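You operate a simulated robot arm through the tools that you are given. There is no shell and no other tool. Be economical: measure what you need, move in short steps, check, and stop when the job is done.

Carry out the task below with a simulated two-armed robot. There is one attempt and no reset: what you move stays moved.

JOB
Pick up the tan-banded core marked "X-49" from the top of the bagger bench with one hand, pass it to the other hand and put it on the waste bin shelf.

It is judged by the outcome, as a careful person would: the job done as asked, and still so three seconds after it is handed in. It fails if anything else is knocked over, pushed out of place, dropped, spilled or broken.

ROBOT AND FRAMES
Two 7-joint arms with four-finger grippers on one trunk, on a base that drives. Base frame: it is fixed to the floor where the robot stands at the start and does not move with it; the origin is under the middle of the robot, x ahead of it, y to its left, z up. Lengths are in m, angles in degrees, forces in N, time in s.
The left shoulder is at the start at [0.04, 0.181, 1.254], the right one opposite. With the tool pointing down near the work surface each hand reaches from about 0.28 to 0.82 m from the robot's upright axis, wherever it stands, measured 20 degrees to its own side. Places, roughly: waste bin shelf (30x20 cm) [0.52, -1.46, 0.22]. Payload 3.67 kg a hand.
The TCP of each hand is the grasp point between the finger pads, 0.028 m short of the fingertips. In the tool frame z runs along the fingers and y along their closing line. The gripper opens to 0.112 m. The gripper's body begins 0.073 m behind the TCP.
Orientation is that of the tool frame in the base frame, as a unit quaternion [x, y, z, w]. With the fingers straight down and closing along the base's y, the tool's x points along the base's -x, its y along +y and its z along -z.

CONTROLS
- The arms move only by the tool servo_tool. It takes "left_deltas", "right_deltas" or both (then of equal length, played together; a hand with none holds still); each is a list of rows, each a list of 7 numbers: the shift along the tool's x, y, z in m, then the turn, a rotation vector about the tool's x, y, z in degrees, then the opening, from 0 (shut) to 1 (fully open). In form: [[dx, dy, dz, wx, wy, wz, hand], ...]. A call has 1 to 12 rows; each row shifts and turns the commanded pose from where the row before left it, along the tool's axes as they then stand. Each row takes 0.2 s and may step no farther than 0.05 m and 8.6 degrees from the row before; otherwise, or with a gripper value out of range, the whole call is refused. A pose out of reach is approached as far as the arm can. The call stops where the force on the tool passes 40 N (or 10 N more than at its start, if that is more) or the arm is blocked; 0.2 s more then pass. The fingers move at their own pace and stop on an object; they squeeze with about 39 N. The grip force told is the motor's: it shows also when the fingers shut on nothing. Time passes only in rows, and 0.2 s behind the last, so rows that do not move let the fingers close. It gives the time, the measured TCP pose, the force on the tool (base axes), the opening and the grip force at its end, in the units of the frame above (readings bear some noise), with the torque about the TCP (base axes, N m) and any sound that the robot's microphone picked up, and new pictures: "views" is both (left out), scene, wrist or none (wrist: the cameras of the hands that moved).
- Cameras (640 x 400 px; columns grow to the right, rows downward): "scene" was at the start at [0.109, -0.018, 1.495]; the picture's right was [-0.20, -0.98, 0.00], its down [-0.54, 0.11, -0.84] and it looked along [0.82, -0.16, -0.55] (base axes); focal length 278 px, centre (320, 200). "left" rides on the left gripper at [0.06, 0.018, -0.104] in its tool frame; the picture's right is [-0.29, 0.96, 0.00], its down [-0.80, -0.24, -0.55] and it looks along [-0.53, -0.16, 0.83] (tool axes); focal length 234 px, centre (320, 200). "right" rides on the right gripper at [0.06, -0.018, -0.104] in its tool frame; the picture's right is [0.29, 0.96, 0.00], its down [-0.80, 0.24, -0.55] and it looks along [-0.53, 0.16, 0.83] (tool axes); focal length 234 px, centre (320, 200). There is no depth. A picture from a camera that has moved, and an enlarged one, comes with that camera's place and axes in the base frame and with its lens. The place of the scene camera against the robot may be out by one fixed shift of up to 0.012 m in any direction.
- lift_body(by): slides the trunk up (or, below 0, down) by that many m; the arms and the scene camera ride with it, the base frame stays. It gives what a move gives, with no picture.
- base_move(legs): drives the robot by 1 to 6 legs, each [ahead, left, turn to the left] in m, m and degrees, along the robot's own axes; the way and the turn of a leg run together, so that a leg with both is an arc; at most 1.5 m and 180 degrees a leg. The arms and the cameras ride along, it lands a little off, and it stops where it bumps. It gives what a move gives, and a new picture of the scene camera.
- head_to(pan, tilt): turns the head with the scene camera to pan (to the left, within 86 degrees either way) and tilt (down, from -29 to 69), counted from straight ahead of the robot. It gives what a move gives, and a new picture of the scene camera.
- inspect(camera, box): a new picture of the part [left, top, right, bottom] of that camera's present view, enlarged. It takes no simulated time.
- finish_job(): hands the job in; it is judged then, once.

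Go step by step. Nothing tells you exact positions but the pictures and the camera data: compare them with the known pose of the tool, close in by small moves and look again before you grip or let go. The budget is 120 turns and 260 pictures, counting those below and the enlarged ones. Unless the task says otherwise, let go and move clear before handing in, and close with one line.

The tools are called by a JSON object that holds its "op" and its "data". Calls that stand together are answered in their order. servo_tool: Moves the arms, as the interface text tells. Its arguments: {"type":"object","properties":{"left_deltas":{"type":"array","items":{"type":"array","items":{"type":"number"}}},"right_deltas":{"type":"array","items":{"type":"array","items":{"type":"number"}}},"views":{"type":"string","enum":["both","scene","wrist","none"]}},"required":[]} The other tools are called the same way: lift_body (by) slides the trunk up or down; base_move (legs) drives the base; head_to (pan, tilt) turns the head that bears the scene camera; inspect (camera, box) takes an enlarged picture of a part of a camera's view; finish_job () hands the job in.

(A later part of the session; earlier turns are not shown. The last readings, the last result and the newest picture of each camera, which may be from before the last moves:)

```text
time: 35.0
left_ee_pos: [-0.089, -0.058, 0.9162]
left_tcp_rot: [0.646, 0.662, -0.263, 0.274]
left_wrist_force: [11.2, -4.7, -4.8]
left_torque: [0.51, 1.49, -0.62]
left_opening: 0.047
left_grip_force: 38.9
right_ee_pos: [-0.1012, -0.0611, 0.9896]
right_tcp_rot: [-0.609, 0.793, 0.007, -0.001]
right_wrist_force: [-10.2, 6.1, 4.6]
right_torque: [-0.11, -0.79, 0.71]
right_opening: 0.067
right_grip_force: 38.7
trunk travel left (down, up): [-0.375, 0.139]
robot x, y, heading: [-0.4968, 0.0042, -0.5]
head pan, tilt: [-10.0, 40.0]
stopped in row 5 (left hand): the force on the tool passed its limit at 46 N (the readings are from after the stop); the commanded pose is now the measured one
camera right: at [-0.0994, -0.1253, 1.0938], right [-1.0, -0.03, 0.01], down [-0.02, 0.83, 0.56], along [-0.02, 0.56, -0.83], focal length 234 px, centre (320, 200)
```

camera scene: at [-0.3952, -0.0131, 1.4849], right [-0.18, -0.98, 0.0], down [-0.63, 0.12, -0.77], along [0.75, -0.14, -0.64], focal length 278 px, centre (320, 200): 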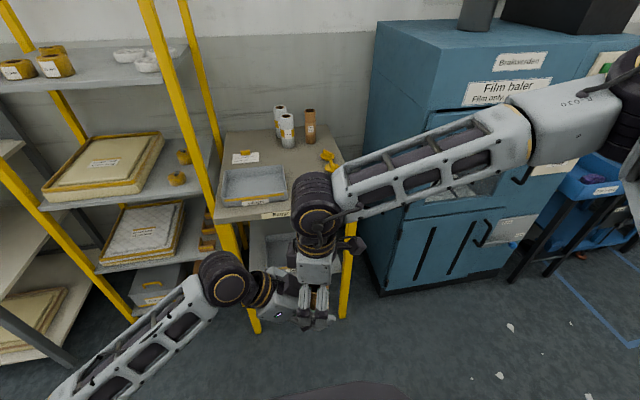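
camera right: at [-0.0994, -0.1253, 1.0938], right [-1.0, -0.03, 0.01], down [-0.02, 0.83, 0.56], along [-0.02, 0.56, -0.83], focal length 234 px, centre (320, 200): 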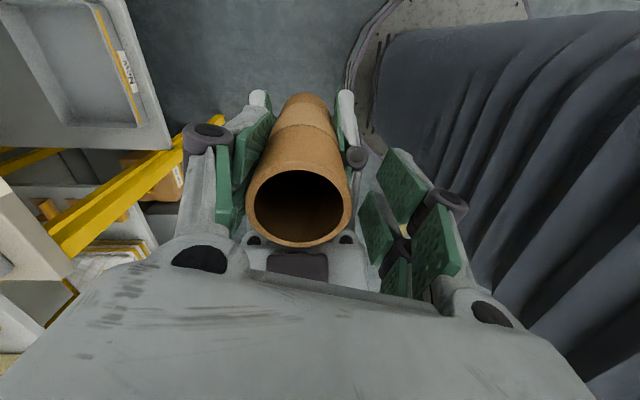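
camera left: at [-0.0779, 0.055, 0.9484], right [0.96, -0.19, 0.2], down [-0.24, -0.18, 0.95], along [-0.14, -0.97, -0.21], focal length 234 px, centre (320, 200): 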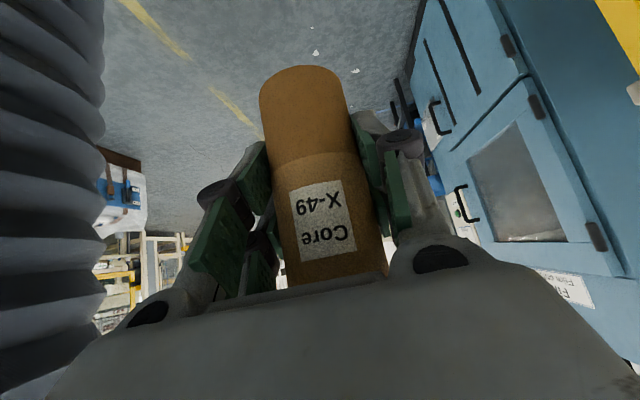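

The fingers stopped at 0.067, wider than the core, so something is off. I enlarge the view before doing anything else.

{"op": "inspect", "data": {"camera": "right", "box": [180, 80, 480, 310]}}

{"op": "inspect", "data": {"camera": "scene", "box": [230, 200, 390, 350]}}

{"op": "inspect", "data": {"camera": "left", "box": [120, 40, 520, 330]}}

```text
1.74 times, centred on (330, 195) of right
camera zoom: at [-0.0994, -0.1253, 1.0938], right [-1.0, -0.03, 0.01], down [-0.02, 0.83, 0.56], along [-0.02, 0.56, -0.83], focal length 407 px, centre (303, 209)
```

zoom: 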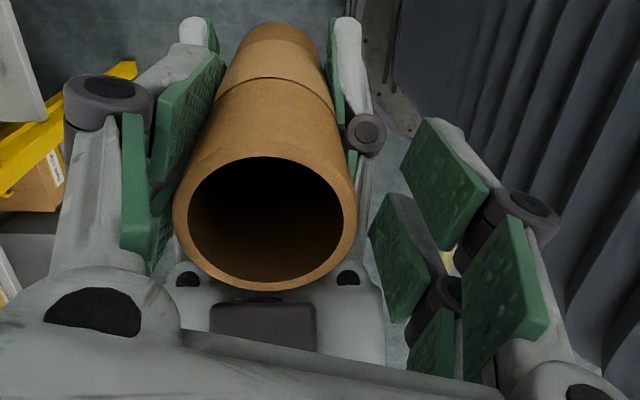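

```text
2.67 times, centred on (310, 275) of scene
camera zoom: at [-0.3949, -0.0134, 1.4848], right [-0.18, -0.98, 0.0], down [-0.63, 0.12, -0.77], along [0.75, -0.14, -0.64], focal length 740 px, centre (347, 0)
```

zoom: 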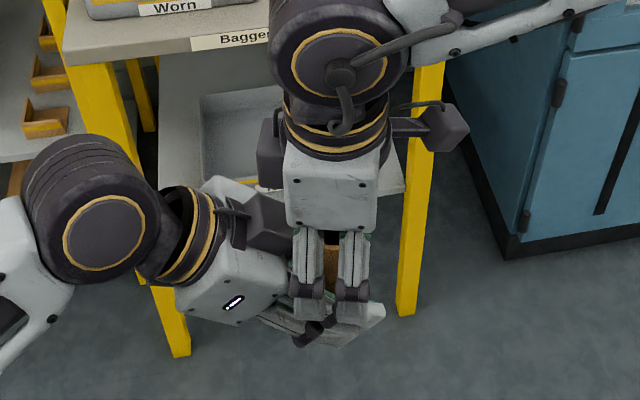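

```text
1.38 times, centred on (320, 185) of left
camera zoom: at [-0.0747, 0.0575, 0.9471], right [0.96, -0.18, 0.21], down [-0.24, -0.18, 0.95], along [-0.13, -0.97, -0.22], focal length 323 px, centre (320, 221)
```

zoom: 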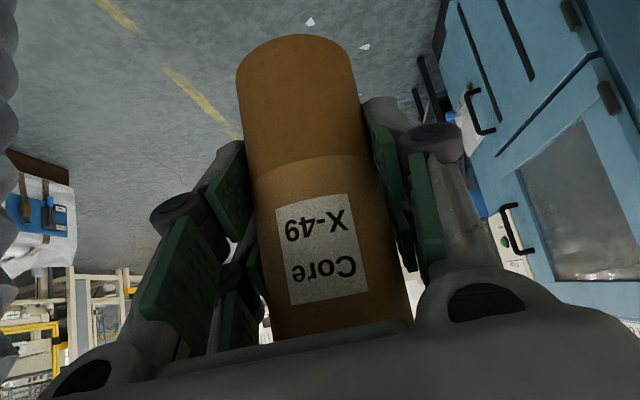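

The numbers fit: core 0.047 plus ≈0.02 for a left finger link, so the right -x finger has closed on the left hand's finger. I open the right hand again, raise it, and turn the left hand 15° so the two are properly perpendicular.

{"op": "servo_tool", "data": {"right_deltas": [[0, 0, 0, 0, 0, 0, 0.5], [0, 0, 0, 0, 0, 0, 1], [0, 0, 0, 0, 0, 0, 1], [0, 0, -0.04, 0, 0, 0, 1], [0, 0, -0.04, 0, 0, 0, 1], [0, 0, 0, 0, 0, 0, 1]], "views": "none"}}

{"op": "servo_tool", "data": {"left_deltas": [[0, 0, 0, 5.3, 0, 5.3, 0], [0, 0, 0, 5.3, 0, 5.3, 0], [0, 0, 0, 0, 0, 0, 0]]}}

{"op": "inspect", "data": {"camera": "right", "box": [220, 60, 420, 240]}}

```text
time: 36.4
left_ee_pos: [-0.0898, -0.0596, 0.9164]
left_tcp_rot: [0.646, 0.661, -0.264, 0.274]
left_wrist_force: [0.6, -0.3, -0.4]
left_torque: [-0.01, 0.01, 0.02]
left_opening: 0.047
left_grip_force: 39.5
right_ee_pos: [-0.1051, -0.0607, 1.0691]
right_tcp_rot: [-0.606, 0.796, 0.005, -0.001]
right_wrist_force: [-0.1, -0.1, 0.3]
right_torque: [0.02, -0.01, -0.02]
right_opening: 0.1123
right_grip_force: 0.1
right hand out of reach, approached as far as the arm can: row 5
trunk travel left (down, up): [-0.375, 0.139]
robot x, y, heading: [-0.5016, 0.0057, -0.7]
head pan, tilt: [-10.0, 40.0]
```

```text
time: 37.2
left_ee_pos: [-0.092, -0.0602, 0.9163]
left_tcp_rot: [0.728, 0.571, -0.298, 0.237]
left_wrist_force: [0.4, 1.1, -0.7]
left_torque: [-0.03, 0.02, 0.0]
left_opening: 0.0468
left_grip_force: 39.3
right_ee_pos: [-0.1057, -0.0606, 1.0706]
right_tcp_rot: [-0.606, 0.796, 0.005, 0.0]
right_wrist_force: [-0.9, 0.1, -0.6]
right_torque: [-0.01, -0.01, 0.01]
right_opening: 0.112
right_grip_force: 0.0
trunk travel left (down, up): [-0.375, 0.139]
robot x, y, heading: [-0.498, 0.0017, -0.5]
head pan, tilt: [-10.0, 40.0]
camera scene: at [-0.3955, -0.0134, 1.4849], right [-0.18, -0.98, 0.0], down [-0.63, 0.12, -0.77], along [0.75, -0.14, -0.64], focal length 278 px, centre (320, 200)
camera left: at [-0.0457, 0.0489, 0.9482], right [0.88, -0.42, 0.21], down [-0.28, -0.11, 0.95], along [-0.38, -0.9, -0.22], focal length 234 px, centre (320, 200)
```

scene: 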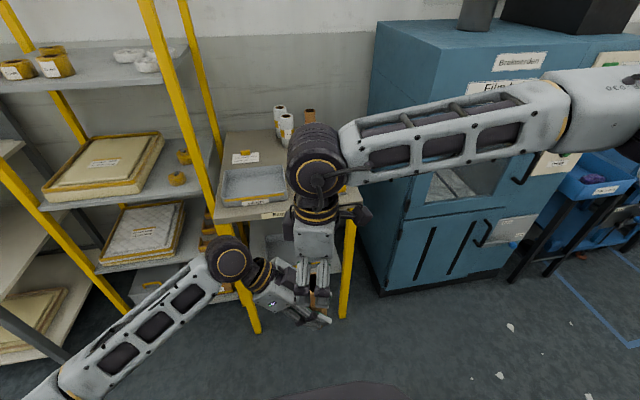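
left: 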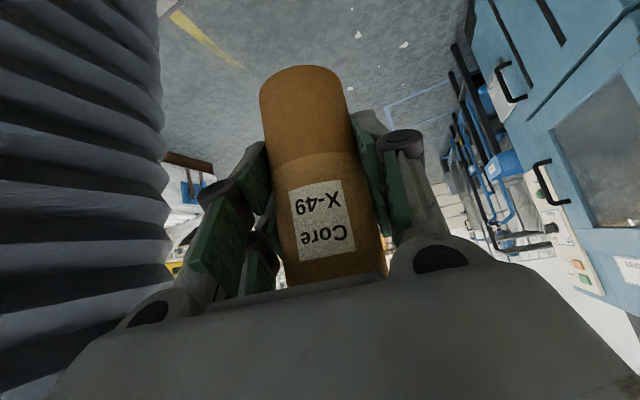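

```text
2.22 times, centred on (320, 150) of right
camera zoom: at [-0.1044, -0.1259, 1.1742], right [-1.0, -0.02, 0.01], down [-0.01, 0.83, 0.56], along [-0.02, 0.56, -0.83], focal length 520 px, centre (320, 311)
```

zoom: 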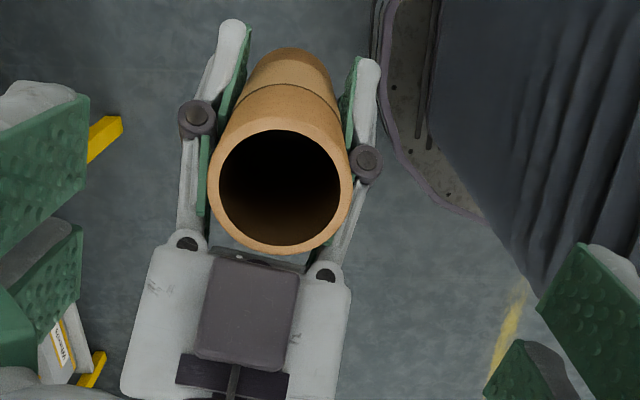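

The hands are now aligned. I shift the left hand 12 mm to centre the core under the right hand, then descend to z≈0.998.

{"op": "servo_tool", "data": {"left_deltas": [[-0.0021, -0.0122, 0.002, 0, 0, 0, 0], [0, 0, 0, 0, 0, 0, 0], [0, 0, 0, 0, 0, 0, 0], [0, 0, 0, 0, 0, 0, 0], [0, 0, 0, 0, 0, 0, 0]], "right_deltas": [[0, 0, 0, 0, 0, 0, 1], [0, 0, 0.025, 0, 0, 0, 1], [0, 0, 0.025, 0, 0, 0, 1], [0, 0, 0.022, 0, 0, 0, 1], [0, 0, 0, 0, 0, 0, 1]], "views": "none"}}

{"op": "inspect", "data": {"camera": "right", "box": [120, 80, 520, 320]}}

```text
time: 38.4
left_ee_pos: [-0.1032, -0.0592, 0.9158]
left_tcp_rot: [0.727, 0.572, -0.298, 0.237]
left_wrist_force: [0.5, 0.1, -0.5]
left_torque: [0.0, 0.01, 0.0]
left_opening: 0.047
left_grip_force: 38.8
right_ee_pos: [-0.1057, -0.0602, 0.9969]
right_tcp_rot: [-0.606, 0.795, 0.006, 0.0]
right_wrist_force: [0.6, 1.3, -0.5]
right_torque: [-0.02, 0.03, 0.03]
right_opening: 0.112
right_grip_force: 0.1
trunk travel left (down, up): [-0.375, 0.139]
robot x, y, heading: [-0.498, 0.004, -0.6]
head pan, tilt: [-10.0, 40.0]
```

```text
1.60 times, centred on (320, 200) of right
camera zoom: at [-0.1039, -0.1247, 1.1014], right [-1.0, -0.03, 0.01], down [-0.02, 0.83, 0.56], along [-0.02, 0.56, -0.83], focal length 375 px, centre (320, 200)
```

zoom: 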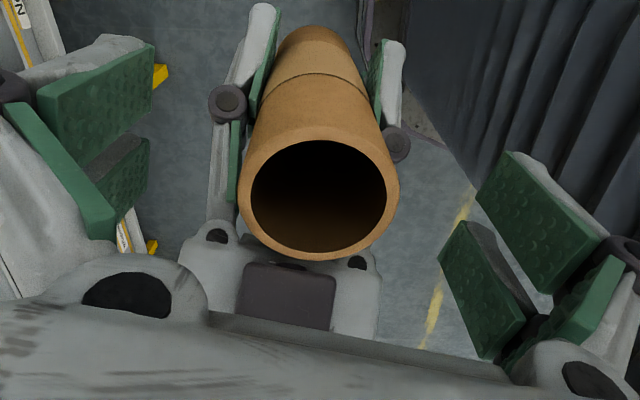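

Well centred now. Closing the right fingers.

{"op": "servo_tool", "data": {"right_deltas": [[0, 0, 0, 0, 0, 0, 0.7], [0, 0, 0, 0, 0, 0, 0.5], [0, 0, 0, 0, 0, 0, 0.3], [0, 0, 0, 0, 0, 0, 0.2], [0, 0, 0, 0, 0, 0, 0], [0, 0, 0, 0, 0, 0, 0]], "views": "wrist"}}

```text
time: 39.8
left_ee_pos: [-0.1036, -0.0594, 0.9157]
left_tcp_rot: [0.727, 0.571, -0.299, 0.237]
left_wrist_force: [-14.6, 9.0, 0.5]
left_torque: [-0.6, -0.94, 0.47]
left_opening: 0.0467
left_grip_force: 39.4
right_ee_pos: [-0.1043, -0.0599, 0.9972]
right_tcp_rot: [-0.606, 0.795, 0.006, 0.0]
right_wrist_force: [14.9, -10.4, -0.8]
right_torque: [-0.2, -0.31, -0.54]
right_opening: 0.057
right_grip_force: 38.7
trunk travel left (down, up): [-0.375, 0.139]
robot x, y, heading: [-0.5006, -0.001, -0.4]
head pan, tilt: [-10.0, 40.0]
camera right: at [-0.1031, -0.1251, 1.1019], right [-1.0, -0.02, 0.01], down [-0.02, 0.83, 0.56], along [-0.02, 0.56, -0.83], focal length 234 px, centre (320, 200)
```

right: 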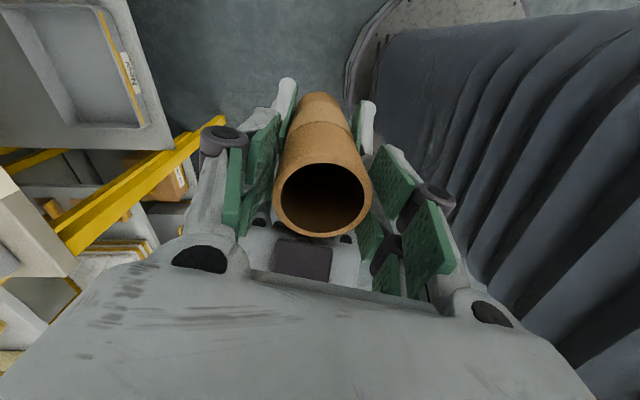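

{"op": "inspect", "data": {"camera": "right", "box": [190, 70, 470, 310]}}

{"op": "inspect", "data": {"camera": "left", "box": [120, 100, 520, 320]}}

{"op": "inspect", "data": {"camera": "scene", "box": [250, 220, 370, 340]}}

```text
1.67 times, centred on (330, 190) of right
camera zoom: at [-0.1031, -0.1251, 1.1019], right [-1.0, -0.02, 0.01], down [-0.02, 0.83, 0.56], along [-0.02, 0.56, -0.83], focal length 390 px, centre (303, 217)
```

zoom: 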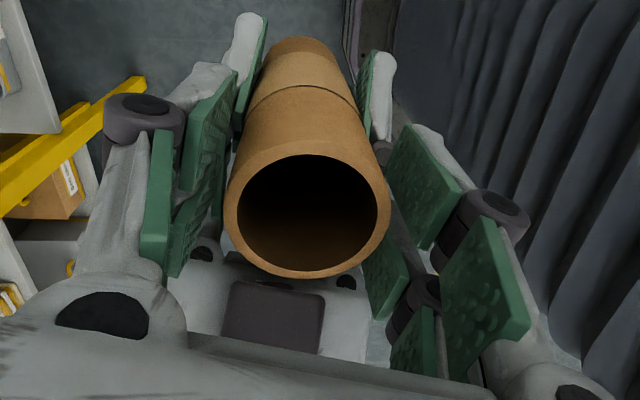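

```text
1.60 times, centred on (320, 210) of left
camera zoom: at [-0.059, 0.0491, 0.9479], right [0.88, -0.43, 0.21], down [-0.28, -0.11, 0.95], along [-0.38, -0.9, -0.22], focal length 375 px, centre (320, 184)
```

zoom: 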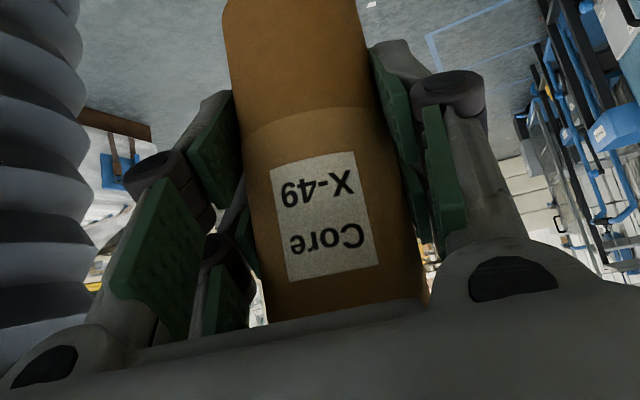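

```text
3.33 times, centred on (310, 280) of scene
camera zoom: at [-0.3948, -0.0136, 1.4848], right [-0.18, -0.98, 0.0], down [-0.63, 0.12, -0.77], along [0.75, -0.14, -0.64], focal length 925 px, centre (353, -67)
```

zoom: 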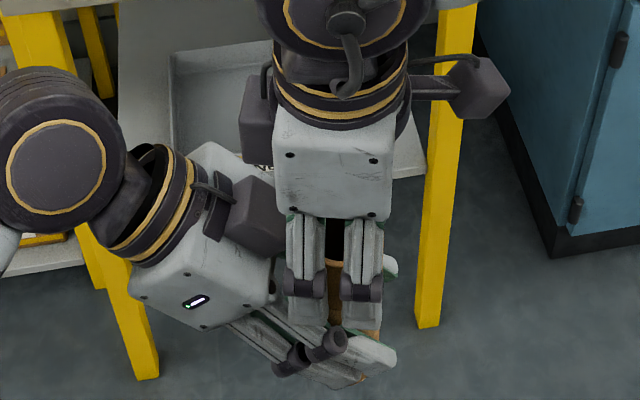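

The force line passes beside the core, on the left hand's side: the right +x fingertip has met a left finger link near z≈0.98. I open, raise the right hand about 17 mm so its tips sit above that, and close again on the top ~2.3 cm of the core.

{"op": "servo_tool", "data": {"right_deltas": [[0, 0, 0, 0, 0, 0, 0.5], [0, 0, 0, 0, 0, 0, 0.8], [0, 0, 0, 0, 0, 0, 0.8], [0, 0, -0.017, 0, 0, 0, 0.8], [0, 0, 0, 0, 0, 0, 0.8], [0, 0, 0, 0, 0, 0, 0.5], [0, 0, 0, 0, 0, 0, 0.3], [0, 0, 0, 0, 0, 0, 0.2], [0, 0, 0, 0, 0, 0, 0], [0, 0, 0, 0, 0, 0, 0]], "views": "wrist"}}

```text
time: 42.0
left_ee_pos: [-0.1037, -0.0597, 0.9159]
left_tcp_rot: [0.727, 0.572, -0.298, 0.237]
left_wrist_force: [-8.9, 5.0, 0.1]
left_torque: [-0.16, -0.13, 0.06]
left_opening: 0.0467
left_grip_force: 39.1
right_ee_pos: [-0.1059, -0.0608, 1.0153]
right_tcp_rot: [-0.607, 0.795, 0.006, -0.001]
right_wrist_force: [8.9, -4.8, -0.2]
right_torque: [-0.38, -0.81, -0.09]
right_opening: 0.0442
right_grip_force: 39.3
trunk travel left (down, up): [-0.375, 0.139]
robot x, y, heading: [-0.5004, 0.005, -0.4]
head pan, tilt: [-10.0, 40.0]
camera right: at [-0.1032, -0.1251, 1.119], right [-1.0, -0.03, 0.01], down [-0.02, 0.83, 0.56], along [-0.02, 0.56, -0.83], focal length 234 px, centre (320, 200)
```

right: 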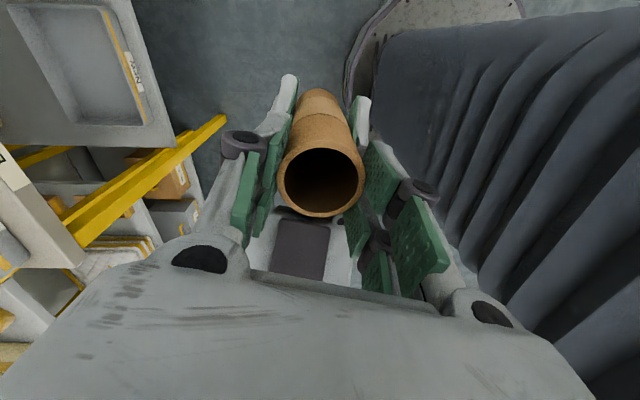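

Closed at 0.044 on the top of the core. As a safe test I open the left fingers only slightly, keeping them around the core.

{"op": "servo_tool", "data": {"left_deltas": [[0, 0, 0, 0, 0, 0, 0.48], [0, 0, 0, 0, 0, 0, 0.5], [0, 0, 0, 0, 0, 0, 0.5]], "right_deltas": [[0, 0, 0, 0, 0, 0, 0], [0, 0, 0, 0, 0, 0, 0], [0, 0, 0, 0, 0, 0, 0]]}}

```text
time: 42.8
left_ee_pos: [-0.1021, -0.0601, 0.9155]
left_tcp_rot: [0.727, 0.572, -0.297, 0.237]
left_wrist_force: [-0.3, 0.3, 0.4]
left_torque: [0.0, 0.0, -0.02]
left_opening: 0.0559
left_grip_force: 0.0
right_ee_pos: [-0.1052, -0.0594, 1.0127]
right_tcp_rot: [-0.607, 0.794, 0.006, -0.001]
right_wrist_force: [0.0, 0.1, 0.3]
right_torque: [0.05, 0.02, 0.04]
right_opening: 0.0444
right_grip_force: 38.9
trunk travel left (down, up): [-0.375, 0.139]
robot x, y, heading: [-0.4966, 0.003, -0.2]
head pan, tilt: [-10.0, 40.0]
camera scene: at [-0.3949, -0.0136, 1.4848], right [-0.18, -0.98, 0.0], down [-0.63, 0.12, -0.77], along [0.75, -0.14, -0.64], focal length 278 px, centre (320, 200)
camera right: at [-0.104, -0.1248, 1.1187], right [-1.0, -0.03, 0.01], down [-0.02, 0.83, 0.56], along [-0.02, 0.56, -0.83], focal length 234 px, centre (320, 200)
camera left: at [-0.0583, 0.0492, 0.9483], right [0.88, -0.42, 0.21], down [-0.28, -0.11, 0.95], along [-0.38, -0.9, -0.22], focal length 234 px, centre (320, 200)
```

scene: 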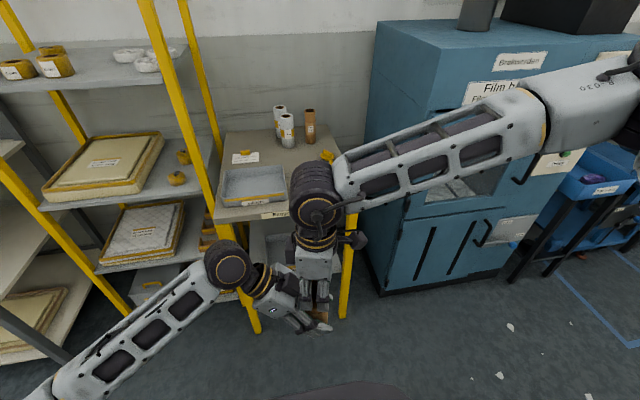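
right: 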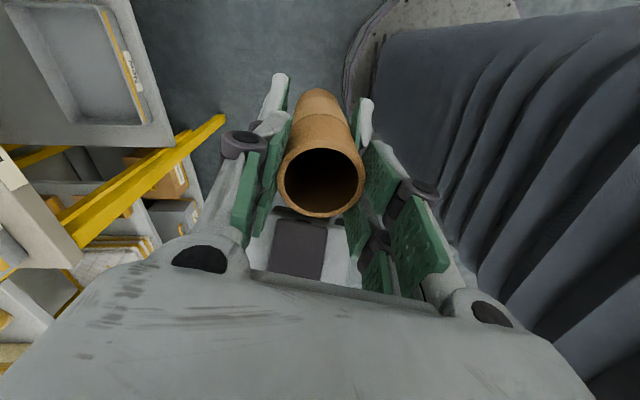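
left: 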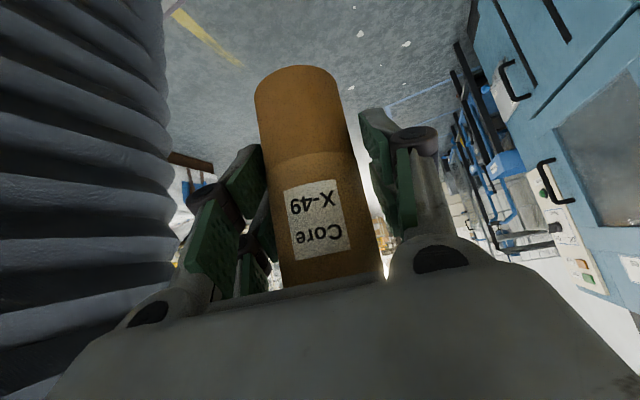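

The right hand alone holds the core, unmoved. I open the left fully and withdraw it along its own axis.

{"op": "servo_tool", "data": {"left_deltas": [[0, 0, 0, 0, 0, 0, 1], [0, 0, 0, 0, 0, 0, 1], [0, 0, 0, 0, 0, 0, 1], [0, 0, -0.03, 0, 0, 0, 1], [0, 0, -0.04, 0, 0, 0, 1], [0, 0, -0.04, 0, 0, 0, 1], [0, 0, -0.04, 0, 0, 0, 1], [0, 0, 0, 0, 0, 0, 1]]}}

```text
time: 44.6
left_ee_pos: [-0.0778, 0.043, 1.024]
left_tcp_rot: [0.728, 0.571, -0.298, 0.237]
left_wrist_force: [-0.5, 0.3, -0.4]
left_torque: [-0.02, -0.02, 0.0]
left_opening: 0.1119
left_grip_force: 0.0
right_ee_pos: [-0.1055, -0.0603, 1.0136]
right_tcp_rot: [-0.607, 0.794, 0.007, -0.002]
right_wrist_force: [-0.4, 1.3, -0.3]
right_torque: [-0.01, -0.02, 0.0]
right_opening: 0.0439
right_grip_force: 39.0
trunk travel left (down, up): [-0.375, 0.139]
robot x, y, heading: [-0.4997, 0.0033, -0.7]
head pan, tilt: [-10.0, 40.0]
camera scene: at [-0.3947, -0.0141, 1.4848], right [-0.18, -0.98, 0.0], down [-0.63, 0.12, -0.77], along [0.75, -0.14, -0.64], focal length 278 px, centre (320, 200)
camera left: at [-0.0342, 0.1521, 1.0549], right [0.88, -0.42, 0.21], down [-0.28, -0.11, 0.95], along [-0.38, -0.9, -0.22], focal length 234 px, centre (320, 200)
```

scene: 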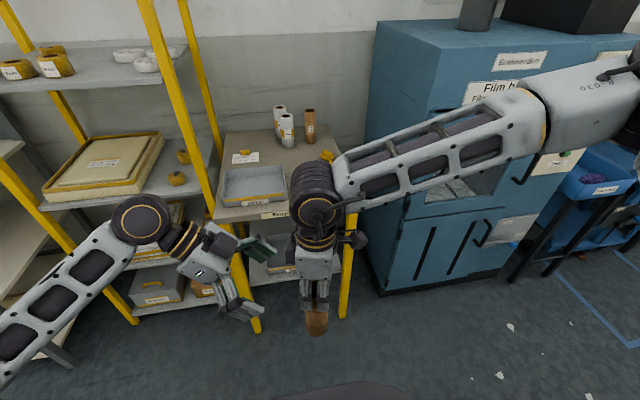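
left: 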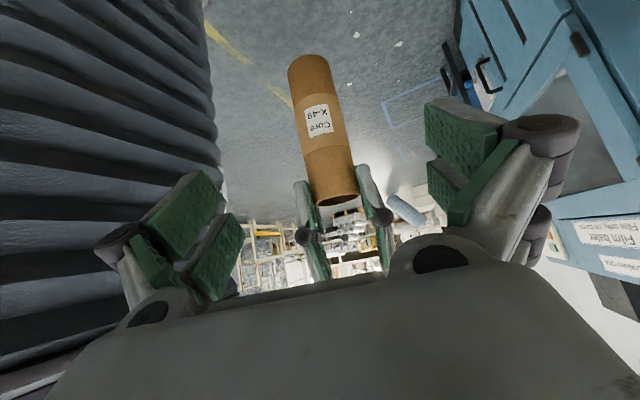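

The transfer worked. I retreat the left hand a bit more while turning the right hand back to its natural yaw, then move it outward.

{"op": "servo_tool", "data": {"left_deltas": [[0, 0, -0.03, 0, 0, 0, 1], [0, 0, -0.03, 0, 0, 0, 1], [0, 0, 0, 0, 0, 0, 1], [0, 0, 0, 0, 0, 0, 1], [0, 0, 0, 0, 0, 0, 1], [0, 0, 0, 0, 0, 0, 1], [0, 0, 0, 0, 0, 0, 1], [0, 0, 0, 0, 0, 0, 1], [0, 0, 0, 0, 0, 0, 1], [0, 0, 0, 0, 0, 0, 1], [0, 0, 0, 0, 0, 0, 1], [0, 0, 0, 0, 0, 0, 1]], "right_deltas": [[0, 0, 0, 0, 0, 0, 0], [0, 0, 0, 0, 0, 5, 0], [0, 0, 0, 0, 0, 7, 0], [0, 0, 0, 0, 0, 7, 0], [0, 0, 0, 0, 0, 7, 0], [0, 0, 0, 0, 0, 7, 0], [0, 0, 0, 0, 0, 7, 0], [0, 0, 0, 0, 0, 7, 0], [0, 0, 0, 0, 0, 7, 0], [0, 0, 0, 0, 0, 7, 0], [0, 0, 0, 0, 0, 7, 0], [0, 0, 0, 0, 0, 6, 0]], "views": "none"}}

{"op": "servo_tool", "data": {"right_deltas": [[-0.005, -0.02, 0, 0, 0, 0, 0], [-0.005, -0.03, 0, 0, 0, 0, 0], [-0.005, -0.03, 0, 0, 0, 0, 0], [-0.005, -0.03, 0, 0, 0, 0, 0], [-0.005, -0.03, 0, 0, 0, 0, 0], [-0.005, -0.03, 0, 0, 0, 0, 0], [0, 0, 0, 0, 0, 0, 0]]}}

```text
time: 47.2
left_ee_pos: [-0.0697, 0.0855, 1.0659]
left_tcp_rot: [0.727, 0.571, -0.297, 0.237]
left_wrist_force: [0.6, 0.2, -0.8]
left_torque: [-0.01, 0.01, -0.01]
left_opening: 0.112
left_grip_force: 0.1
right_ee_pos: [-0.1032, -0.0584, 1.0144]
right_tcp_rot: [-0.005, 1.0, 0.004, -0.004]
right_wrist_force: [0.1, -0.6, 0.6]
right_torque: [-0.01, 0.03, 0.0]
right_opening: 0.0438
right_grip_force: 39.2
trunk travel left (down, up): [-0.375, 0.139]
robot x, y, heading: [-0.4946, 0.0021, -0.7]
head pan, tilt: [-10.0, 40.0]
```

```text
time: 48.8
left_ee_pos: [-0.0695, 0.087, 1.0659]
left_tcp_rot: [0.727, 0.572, -0.297, 0.237]
left_wrist_force: [0.0, 0.7, 0.3]
left_torque: [-0.02, -0.02, -0.01]
left_opening: 0.1119
left_grip_force: 0.1
right_ee_pos: [-0.0715, -0.2289, 1.0118]
right_tcp_rot: [-0.007, 1.0, 0.004, -0.004]
right_wrist_force: [-0.6, 0.8, -0.2]
right_torque: [-0.02, 0.01, 0.02]
right_opening: 0.0437
right_grip_force: 39.3
trunk travel left (down, up): [-0.375, 0.139]
robot x, y, heading: [-0.4985, 0.0037, -0.8]
head pan, tilt: [-10.0, 40.0]
camera scene: at [-0.3946, -0.0128, 1.4848], right [-0.18, -0.98, 0.0], down [-0.63, 0.12, -0.77], along [0.75, -0.14, -0.64], focal length 278 px, centre (320, 200)
camera right: at [-0.1304, -0.2502, 1.117], right [-0.3, 0.95, 0.01], down [0.8, 0.25, 0.55], along [0.52, 0.17, -0.84], focal length 234 px, centre (320, 200)
```

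scene: 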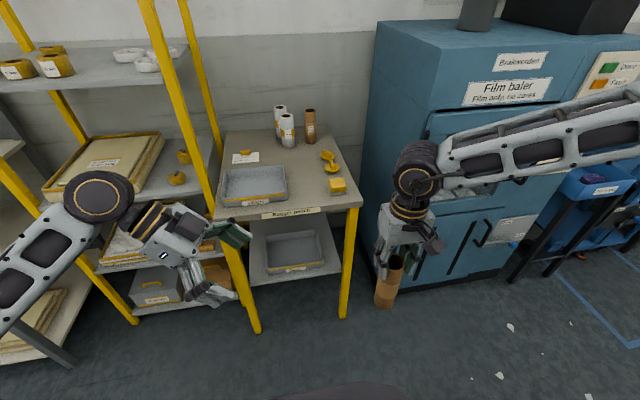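
right: 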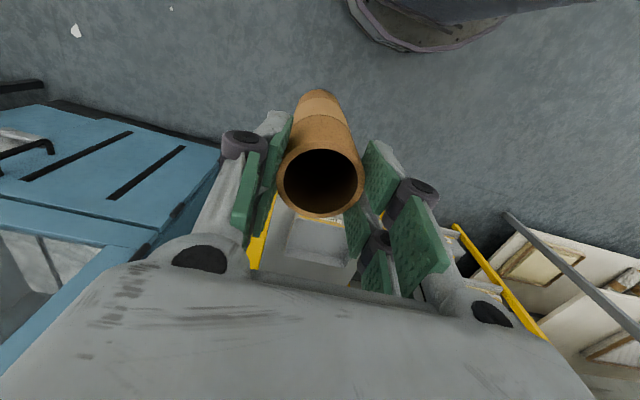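

Core is stable in the right hand. I drive sideways toward the shelf in stages, slightly further from the machines, watching to the right.

{"op": "base_move", "data": {"legs": [[-0.1, -0.7, 0]]}}

{"op": "head_to", "data": {"pan": -50, "tilt": 35}}

```text
time: 52.8
left_ee_pos: [-0.1768, -0.6308, 1.0657]
left_tcp_rot: [0.728, 0.571, -0.298, 0.237]
left_wrist_force: [-0.1, -0.4, 0.3]
left_torque: [0.0, -0.01, 0.03]
left_opening: 0.112
left_grip_force: 0.1
right_ee_pos: [-0.1794, -0.9453, 1.0108]
right_tcp_rot: [-0.007, 1.0, 0.004, -0.004]
right_wrist_force: [0.3, -0.9, -0.2]
right_torque: [0.02, 0.0, 0.0]
right_opening: 0.0438
right_grip_force: 38.9
trunk travel left (down, up): [-0.375, 0.139]
robot x, y, heading: [-0.6042, -0.713, -0.4]
head pan, tilt: [-10.0, 40.0]
camera scene: at [-0.5022, -0.7292, 1.4848], right [-0.18, -0.98, 0.0], down [-0.63, 0.12, -0.77], along [0.75, -0.14, -0.64], focal length 278 px, centre (320, 200)
```

scene: 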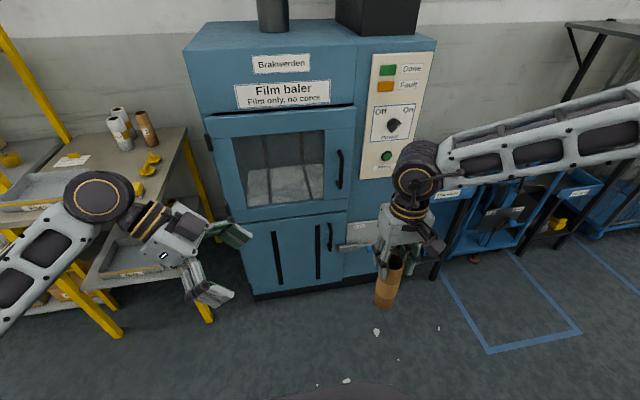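

```text
time: 53.9
left_ee_pos: [-0.1761, -0.6301, 1.0651]
left_tcp_rot: [0.726, 0.572, -0.297, 0.238]
left_wrist_force: [0.2, 0.3, 0.2]
left_torque: [0.02, 0.03, -0.03]
left_opening: 0.1119
left_grip_force: 0.0
right_ee_pos: [-0.1779, -0.9448, 1.0101]
right_tcp_rot: [-0.008, 1.0, 0.004, -0.005]
right_wrist_force: [-0.4, 0.0, -0.5]
right_torque: [-0.01, 0.02, 0.02]
right_opening: 0.0441
right_grip_force: 38.7
trunk travel left (down, up): [-0.375, 0.139]
robot x, y, heading: [-0.6048, -0.7124, -0.2]
head pan, tilt: [-50.0, 35.0]
camera scene: at [-0.5297, -0.7817, 1.4924], right [-0.77, -0.64, 0.0], down [-0.37, 0.44, -0.82], along [0.52, -0.63, -0.57], focal length 278 px, centre (320, 200)
```

scene: 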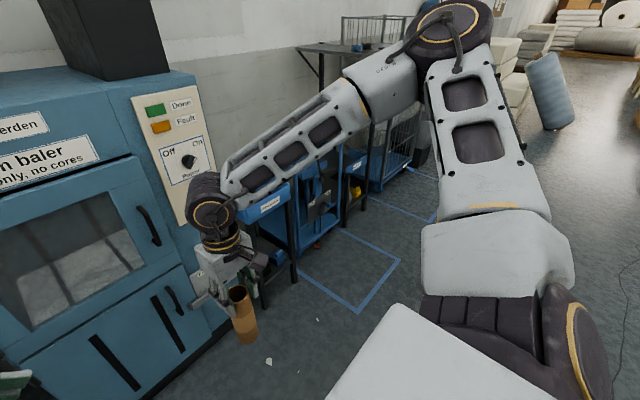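

The blue carts are just right of the baler and the way is free. I drive another 0.65 m right and look ahead.

{"op": "base_move", "data": {"legs": [[0, -0.65, 0]]}}

{"op": "head_to", "data": {"pan": 0, "tilt": 42}}

```text
time: 57.5
left_ee_pos: [-0.185, -1.2666, 1.0651]
left_tcp_rot: [0.731, 0.566, -0.299, 0.235]
left_wrist_force: [0.2, 0.3, 0.3]
left_torque: [-0.01, -0.01, -0.01]
left_opening: 0.1122
left_grip_force: 0.1
right_ee_pos: [-0.1922, -1.58, 1.0104]
right_tcp_rot: [-0.001, 1.0, 0.004, -0.004]
right_wrist_force: [-0.3, -0.4, -0.6]
right_torque: [-0.04, -0.02, -0.02]
right_opening: 0.0435
right_grip_force: 39.0
trunk travel left (down, up): [-0.375, 0.139]
robot x, y, heading: [-0.6171, -1.3437, -1.3]
head pan, tilt: [-50.0, 35.0]
camera scene: at [-0.5412, -1.413, 1.4924], right [-0.78, -0.62, 0.0], down [-0.36, 0.45, -0.82], along [0.51, -0.64, -0.57], focal length 278 px, centre (320, 200)
```

scene: 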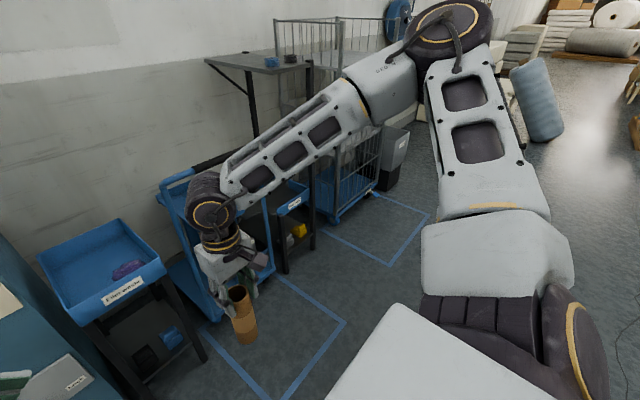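

```text
time: 58.7
left_ee_pos: [-0.1863, -1.2663, 1.0645]
left_tcp_rot: [0.731, 0.567, -0.299, 0.235]
left_wrist_force: [0.2, -0.4, 0.0]
left_torque: [0.01, 0.01, 0.02]
left_opening: 0.1123
left_grip_force: 0.1
right_ee_pos: [-0.1926, -1.5821, 1.0111]
right_tcp_rot: [-0.001, 1.0, 0.004, -0.004]
right_wrist_force: [-0.2, 0.4, 0.5]
right_torque: [0.06, -0.03, 0.0]
right_opening: 0.0435
right_grip_force: 39.0
trunk travel left (down, up): [-0.375, 0.139]
robot x, y, heading: [-0.6173, -1.3449, -1.5]
head pan, tilt: [0.0, 42.0]
camera scene: at [-0.5126, -1.3467, 1.4819], right [-0.02, -1.0, 0.0], down [-0.67, 0.02, -0.74], along [0.74, -0.02, -0.67], focal length 278 px, centre (320, 200)
```

scene: 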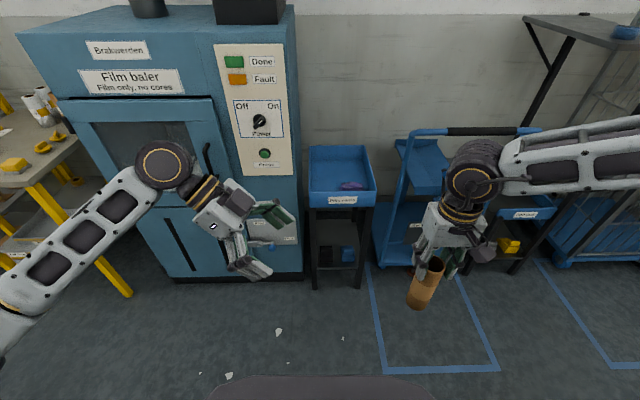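

The target (0.52, -1.46, 0.22) projects to about pixel (336, 241): the lower shelf of the stand under the blue bin. I enlarge that.

{"op": "inspect", "data": {"camera": "scene", "box": [270, 130, 410, 300]}}

{"op": "inspect", "data": {"camera": "scene", "box": [400, 110, 560, 300]}}

```text
2.35 times, centred on (340, 215) of scene
camera zoom: at [-0.5126, -1.3467, 1.4819], right [-0.02, -1.0, 0.0], down [-0.67, 0.02, -0.74], along [0.74, -0.02, -0.67], focal length 653 px, centre (273, 165)
```

zoom: 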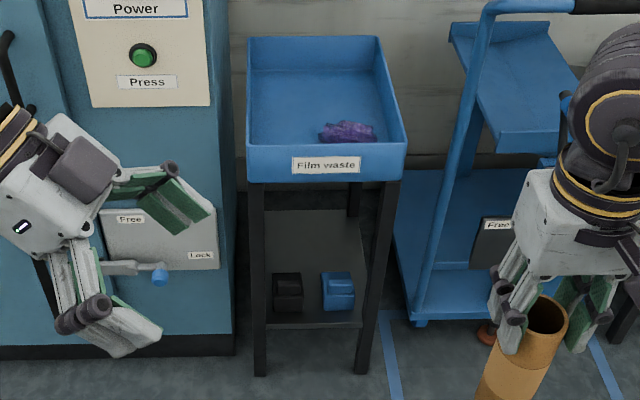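

```text
2.11 times, centred on (480, 205) of scene
camera zoom: at [-0.5126, -1.3467, 1.4819], right [-0.02, -1.0, 0.0], down [-0.67, 0.02, -0.74], along [0.74, -0.02, -0.67], focal length 584 px, centre (-17, 190)
```

zoom: 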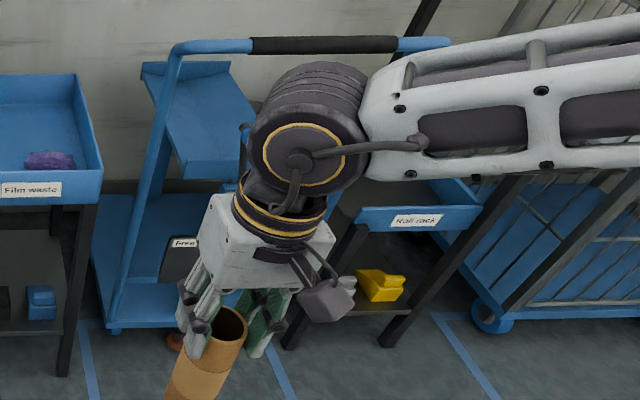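

The shelf is under the "Film waste" tray, with a black and a blue box at its front edge; free surface lies behind them (x≈0.47–0.66). A straight-down hand won't fit under the tray, so the right hand needs to hold the core from the side, pitched about 60°. I'll let the left hand take it low and horizontally for a moment while the right re-grips. First: position the core and level the left hand.

{"op": "servo_tool", "data": {"left_deltas": [[0, 0, 0, 0, -7.5, 0, 1], [0, 0, 0, 0, -7.5, 0, 1], [0, 0, 0, 0, -7.5, 0, 1], [0, 0, 0, 0, -7.5, 0, 1], [0, 0, 0, 0, -7.5, 0, 1], [0, 0, 0, 0, -7.5, 0, 1], [0, 0, 0, -6.7, 0, 0, 1], [0, 0, 0, -6.7, 0, 0, 1], [0, 0, 0, 0, 0, 0, 1]], "right_deltas": [[-0.005, 0.03, 0, 0, 0, 0, 0], [-0.005, 0.03, 0, 0, 0, 0, 0], [-0.005, 0.03, 0, 0, 0, 0, 0], [-0.005, 0.03, 0, 0, 0, 0, 0], [0, 0, 0, 0, 0, 0, 0], [0, 0, 0, 0, 0, 0, 0], [0, 0, 0, 0, 0, 0, 0], [0, 0, 0, 0, 0, 0, 0], [0, 0, 0, 0, 0, 0, 0]]}}

```text
time: 60.7
left_ee_pos: [-0.1857, -1.2659, 1.065]
left_tcp_rot: [0.506, 0.496, -0.501, 0.497]
left_wrist_force: [-0.4, 0.3, -0.5]
left_torque: [-0.01, -0.01, -0.03]
left_opening: 0.112
left_grip_force: 0.1
right_ee_pos: [-0.1715, -1.4609, 1.0118]
right_tcp_rot: [0.001, 1.0, 0.005, -0.005]
right_wrist_force: [0.5, -0.3, -0.2]
right_torque: [-0.02, 0.0, 0.01]
right_opening: 0.0438
right_grip_force: 39.2
trunk travel left (down, up): [-0.375, 0.139]
robot x, y, heading: [-0.6184, -1.3371, -1.0]
head pan, tilt: [0.0, 42.0]
camera scene: at [-0.5116, -1.3463, 1.4818], right [-0.02, -1.0, 0.0], down [-0.67, 0.02, -0.74], along [0.74, -0.02, -0.67], focal length 278 px, centre (320, 200)
camera right: at [-0.2314, -1.4818, 1.1172], right [-0.29, 0.96, 0.01], down [0.8, 0.24, 0.55], along [0.52, 0.17, -0.84], focal length 234 px, centre (320, 200)
camera left: at [-0.1657, -1.1618, 1.0055], right [0.96, -0.01, 0.29], down [-0.24, 0.55, 0.8], along [-0.17, -0.83, 0.53], focal length 234 px, centre (320, 200)
```

scene: 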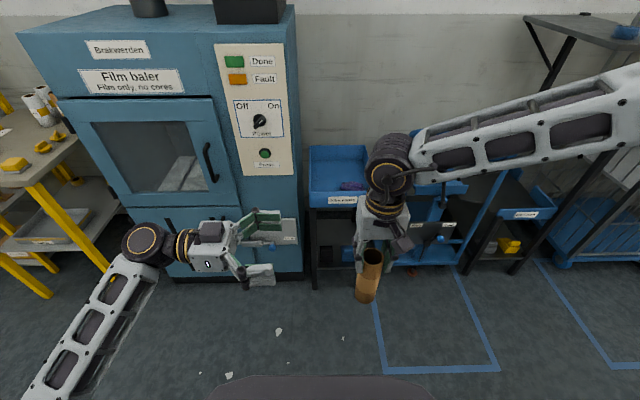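
right: 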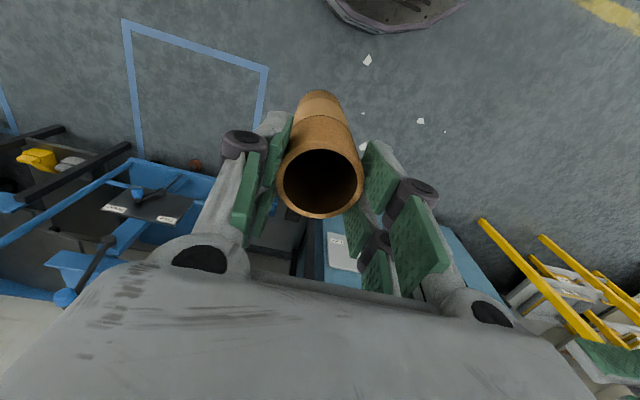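
left: 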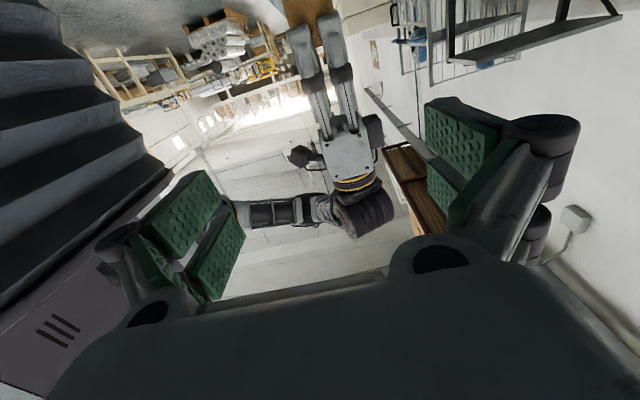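

The left hand now points straight along -y. I lower it to z≈0.893 and bring it near the core's lower part.

{"op": "servo_tool", "data": {"left_deltas": [[0.043, 0.004, 0, 0, 0, 0, 1], [0.043, 0.004, 0, 0, 0, 0, 1], [0.043, 0.004, 0, 0, 0, 0, 1], [0.043, 0.004, 0, 0, 0, 0, 1], [0, 0, 0.04, 0, 0, 0, 1], [0, 0, 0.04, 0, 0, 0, 1], [0, 0, 0.04, 0, 0, 0, 1], [0, 0, 0, 0, 0, 0, 1]]}}

```text
time: 62.5
left_ee_pos: [-0.1703, -1.3861, 0.8925]
left_tcp_rot: [0.507, 0.496, -0.501, 0.497]
left_wrist_force: [0.1, 0.6, 0.1]
left_torque: [-0.01, 0.0, 0.01]
left_opening: 0.1122
left_grip_force: 0.1
right_ee_pos: [-0.172, -1.4617, 1.0113]
right_tcp_rot: [0.001, 1.0, 0.004, -0.004]
right_wrist_force: [0.4, 0.4, -0.2]
right_torque: [0.02, 0.0, -0.01]
right_opening: 0.0438
right_grip_force: 39.3
trunk travel left (down, up): [-0.375, 0.139]
robot x, y, heading: [-0.615, -1.3401, -1.3]
head pan, tilt: [0.0, 42.0]
camera scene: at [-0.5128, -1.3458, 1.4819], right [-0.02, -1.0, 0.0], down [-0.67, 0.02, -0.74], along [0.74, -0.02, -0.67], focal length 278 px, centre (320, 200)
camera left: at [-0.1508, -1.282, 0.8324], right [0.96, -0.02, 0.29], down [-0.24, 0.55, 0.8], along [-0.18, -0.83, 0.53], focal length 234 px, centre (320, 200)
```

scene: 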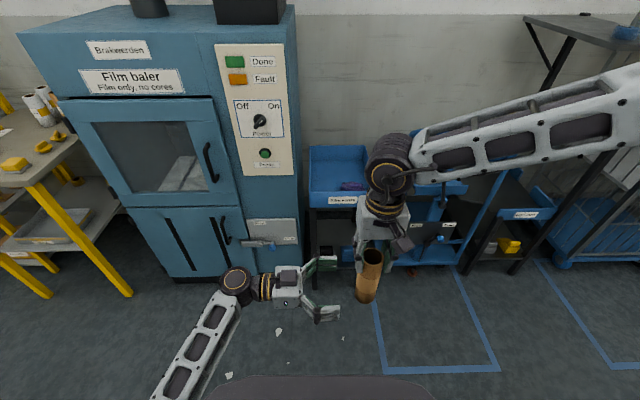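
left: 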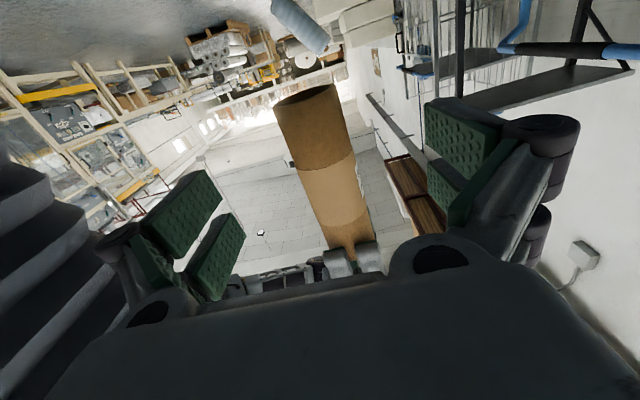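

The core base is at z≈0.86, so the left hand will grip about 3 cm above it. I advance 7.5 cm and close.

{"op": "servo_tool", "data": {"left_deltas": [[0, -0.001, 0.025, 0, 0, 0, 1], [0, 0, 0.025, 0, 0, 0, 1], [0, 0, 0.025, 0, 0, 0, 1], [0, 0, 0, 0, 0, 0, 0.7], [0, 0, 0, 0, 0, 0, 0.5], [0, 0, 0, 0, 0, 0, 0.3], [0, 0, 0, 0, 0, 0, 0], [0, 0, 0, 0, 0, 0, 0]]}}

```text
time: 64.3
left_ee_pos: [-0.1726, -1.4611, 0.8918]
left_tcp_rot: [0.507, 0.495, -0.502, 0.496]
left_wrist_force: [-2.0, 0.6, 0.6]
left_torque: [0.02, 0.67, -0.04]
left_opening: 0.0442
left_grip_force: 39.0
right_ee_pos: [-0.1724, -1.4611, 1.0117]
right_tcp_rot: [0.0, 1.0, 0.005, -0.004]
right_wrist_force: [2.0, -1.2, -0.4]
right_torque: [-0.14, -0.96, 0.06]
right_opening: 0.0438
right_grip_force: 38.9
trunk travel left (down, up): [-0.375, 0.139]
robot x, y, heading: [-0.6166, -1.3428, -1.3]
head pan, tilt: [0.0, 42.0]
camera scene: at [-0.5126, -1.3466, 1.4819], right [-0.02, -1.0, 0.0], down [-0.67, 0.02, -0.74], along [0.74, -0.02, -0.67], focal length 278 px, centre (320, 200)
camera left: at [-0.1529, -1.3567, 0.8324], right [0.96, -0.02, 0.29], down [-0.23, 0.55, 0.8], along [-0.18, -0.83, 0.53], focal length 234 px, centre (320, 200)
```

scene: 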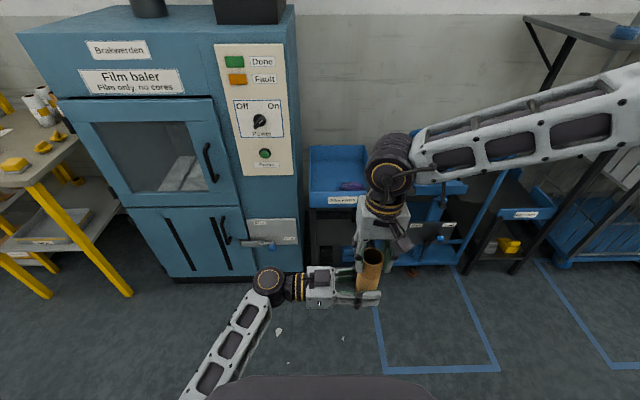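
left: 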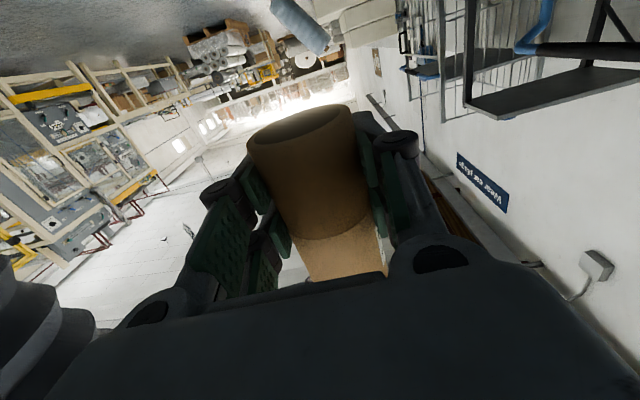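

The left holds it firmly. Now I open the right hand slightly first, then fully, and lift it clear.

{"op": "servo_tool", "data": {"right_deltas": [[0, 0, 0, 0, 0, 0, 0.5], [0, 0, 0, 0, 0, 0, 0.7], [0, 0, 0, 0, 0, 0, 0.9], [0, 0, 0, 0, 0, 0, 0.9], [0, 0, -0.04, 0, 0, 0, 0.9], [0, 0, -0.04, 0, 0, 0, 0.9], [0.03, 0, -0.02, 0, 0, 0, 0.9], [0.03, 0, 0, 0, 0, 0, 0.9], [0.03, 0, 0, 0, 0, 0, 0.9], [0.03, 0, 0, 0, 0, 0, 0.9]]}}

```text
time: 66.5
left_ee_pos: [-0.1749, -1.4615, 0.892]
left_tcp_rot: [0.507, 0.495, -0.501, 0.496]
left_wrist_force: [1.2, -0.3, 0.3]
left_torque: [0.05, 0.03, 0.03]
left_opening: 0.0439
left_grip_force: 39.0
right_ee_pos: [-0.2933, -1.4617, 1.1136]
right_tcp_rot: [0.0, 1.0, 0.005, -0.005]
right_wrist_force: [-0.2, 0.1, 0.1]
right_torque: [-0.05, -0.01, 0.0]
right_opening: 0.1007
right_grip_force: 0.0
trunk travel left (down, up): [-0.375, 0.139]
robot x, y, heading: [-0.6184, -1.3436, -1.4]
head pan, tilt: [0.0, 42.0]
camera scene: at [-0.5142, -1.3465, 1.482], right [-0.02, -1.0, 0.0], down [-0.67, 0.02, -0.74], along [0.74, -0.02, -0.67], focal length 278 px, centre (320, 200)
camera right: at [-0.3534, -1.4827, 1.2193], right [-0.29, 0.96, 0.01], down [0.8, 0.24, 0.55], along [0.52, 0.17, -0.84], focal length 234 px, centre (320, 200)
```

scene: 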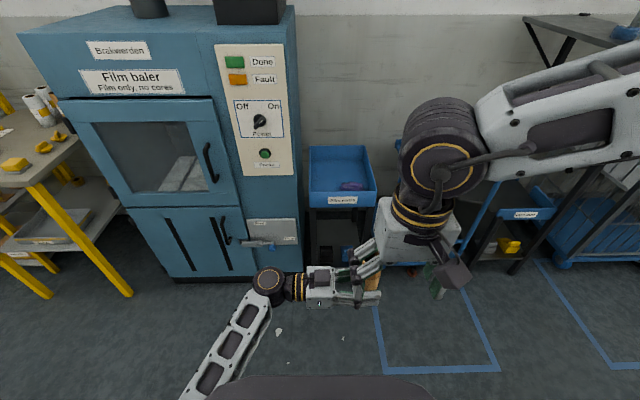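
right: 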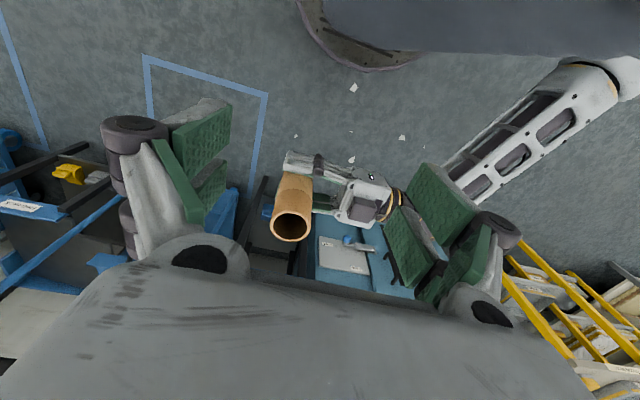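

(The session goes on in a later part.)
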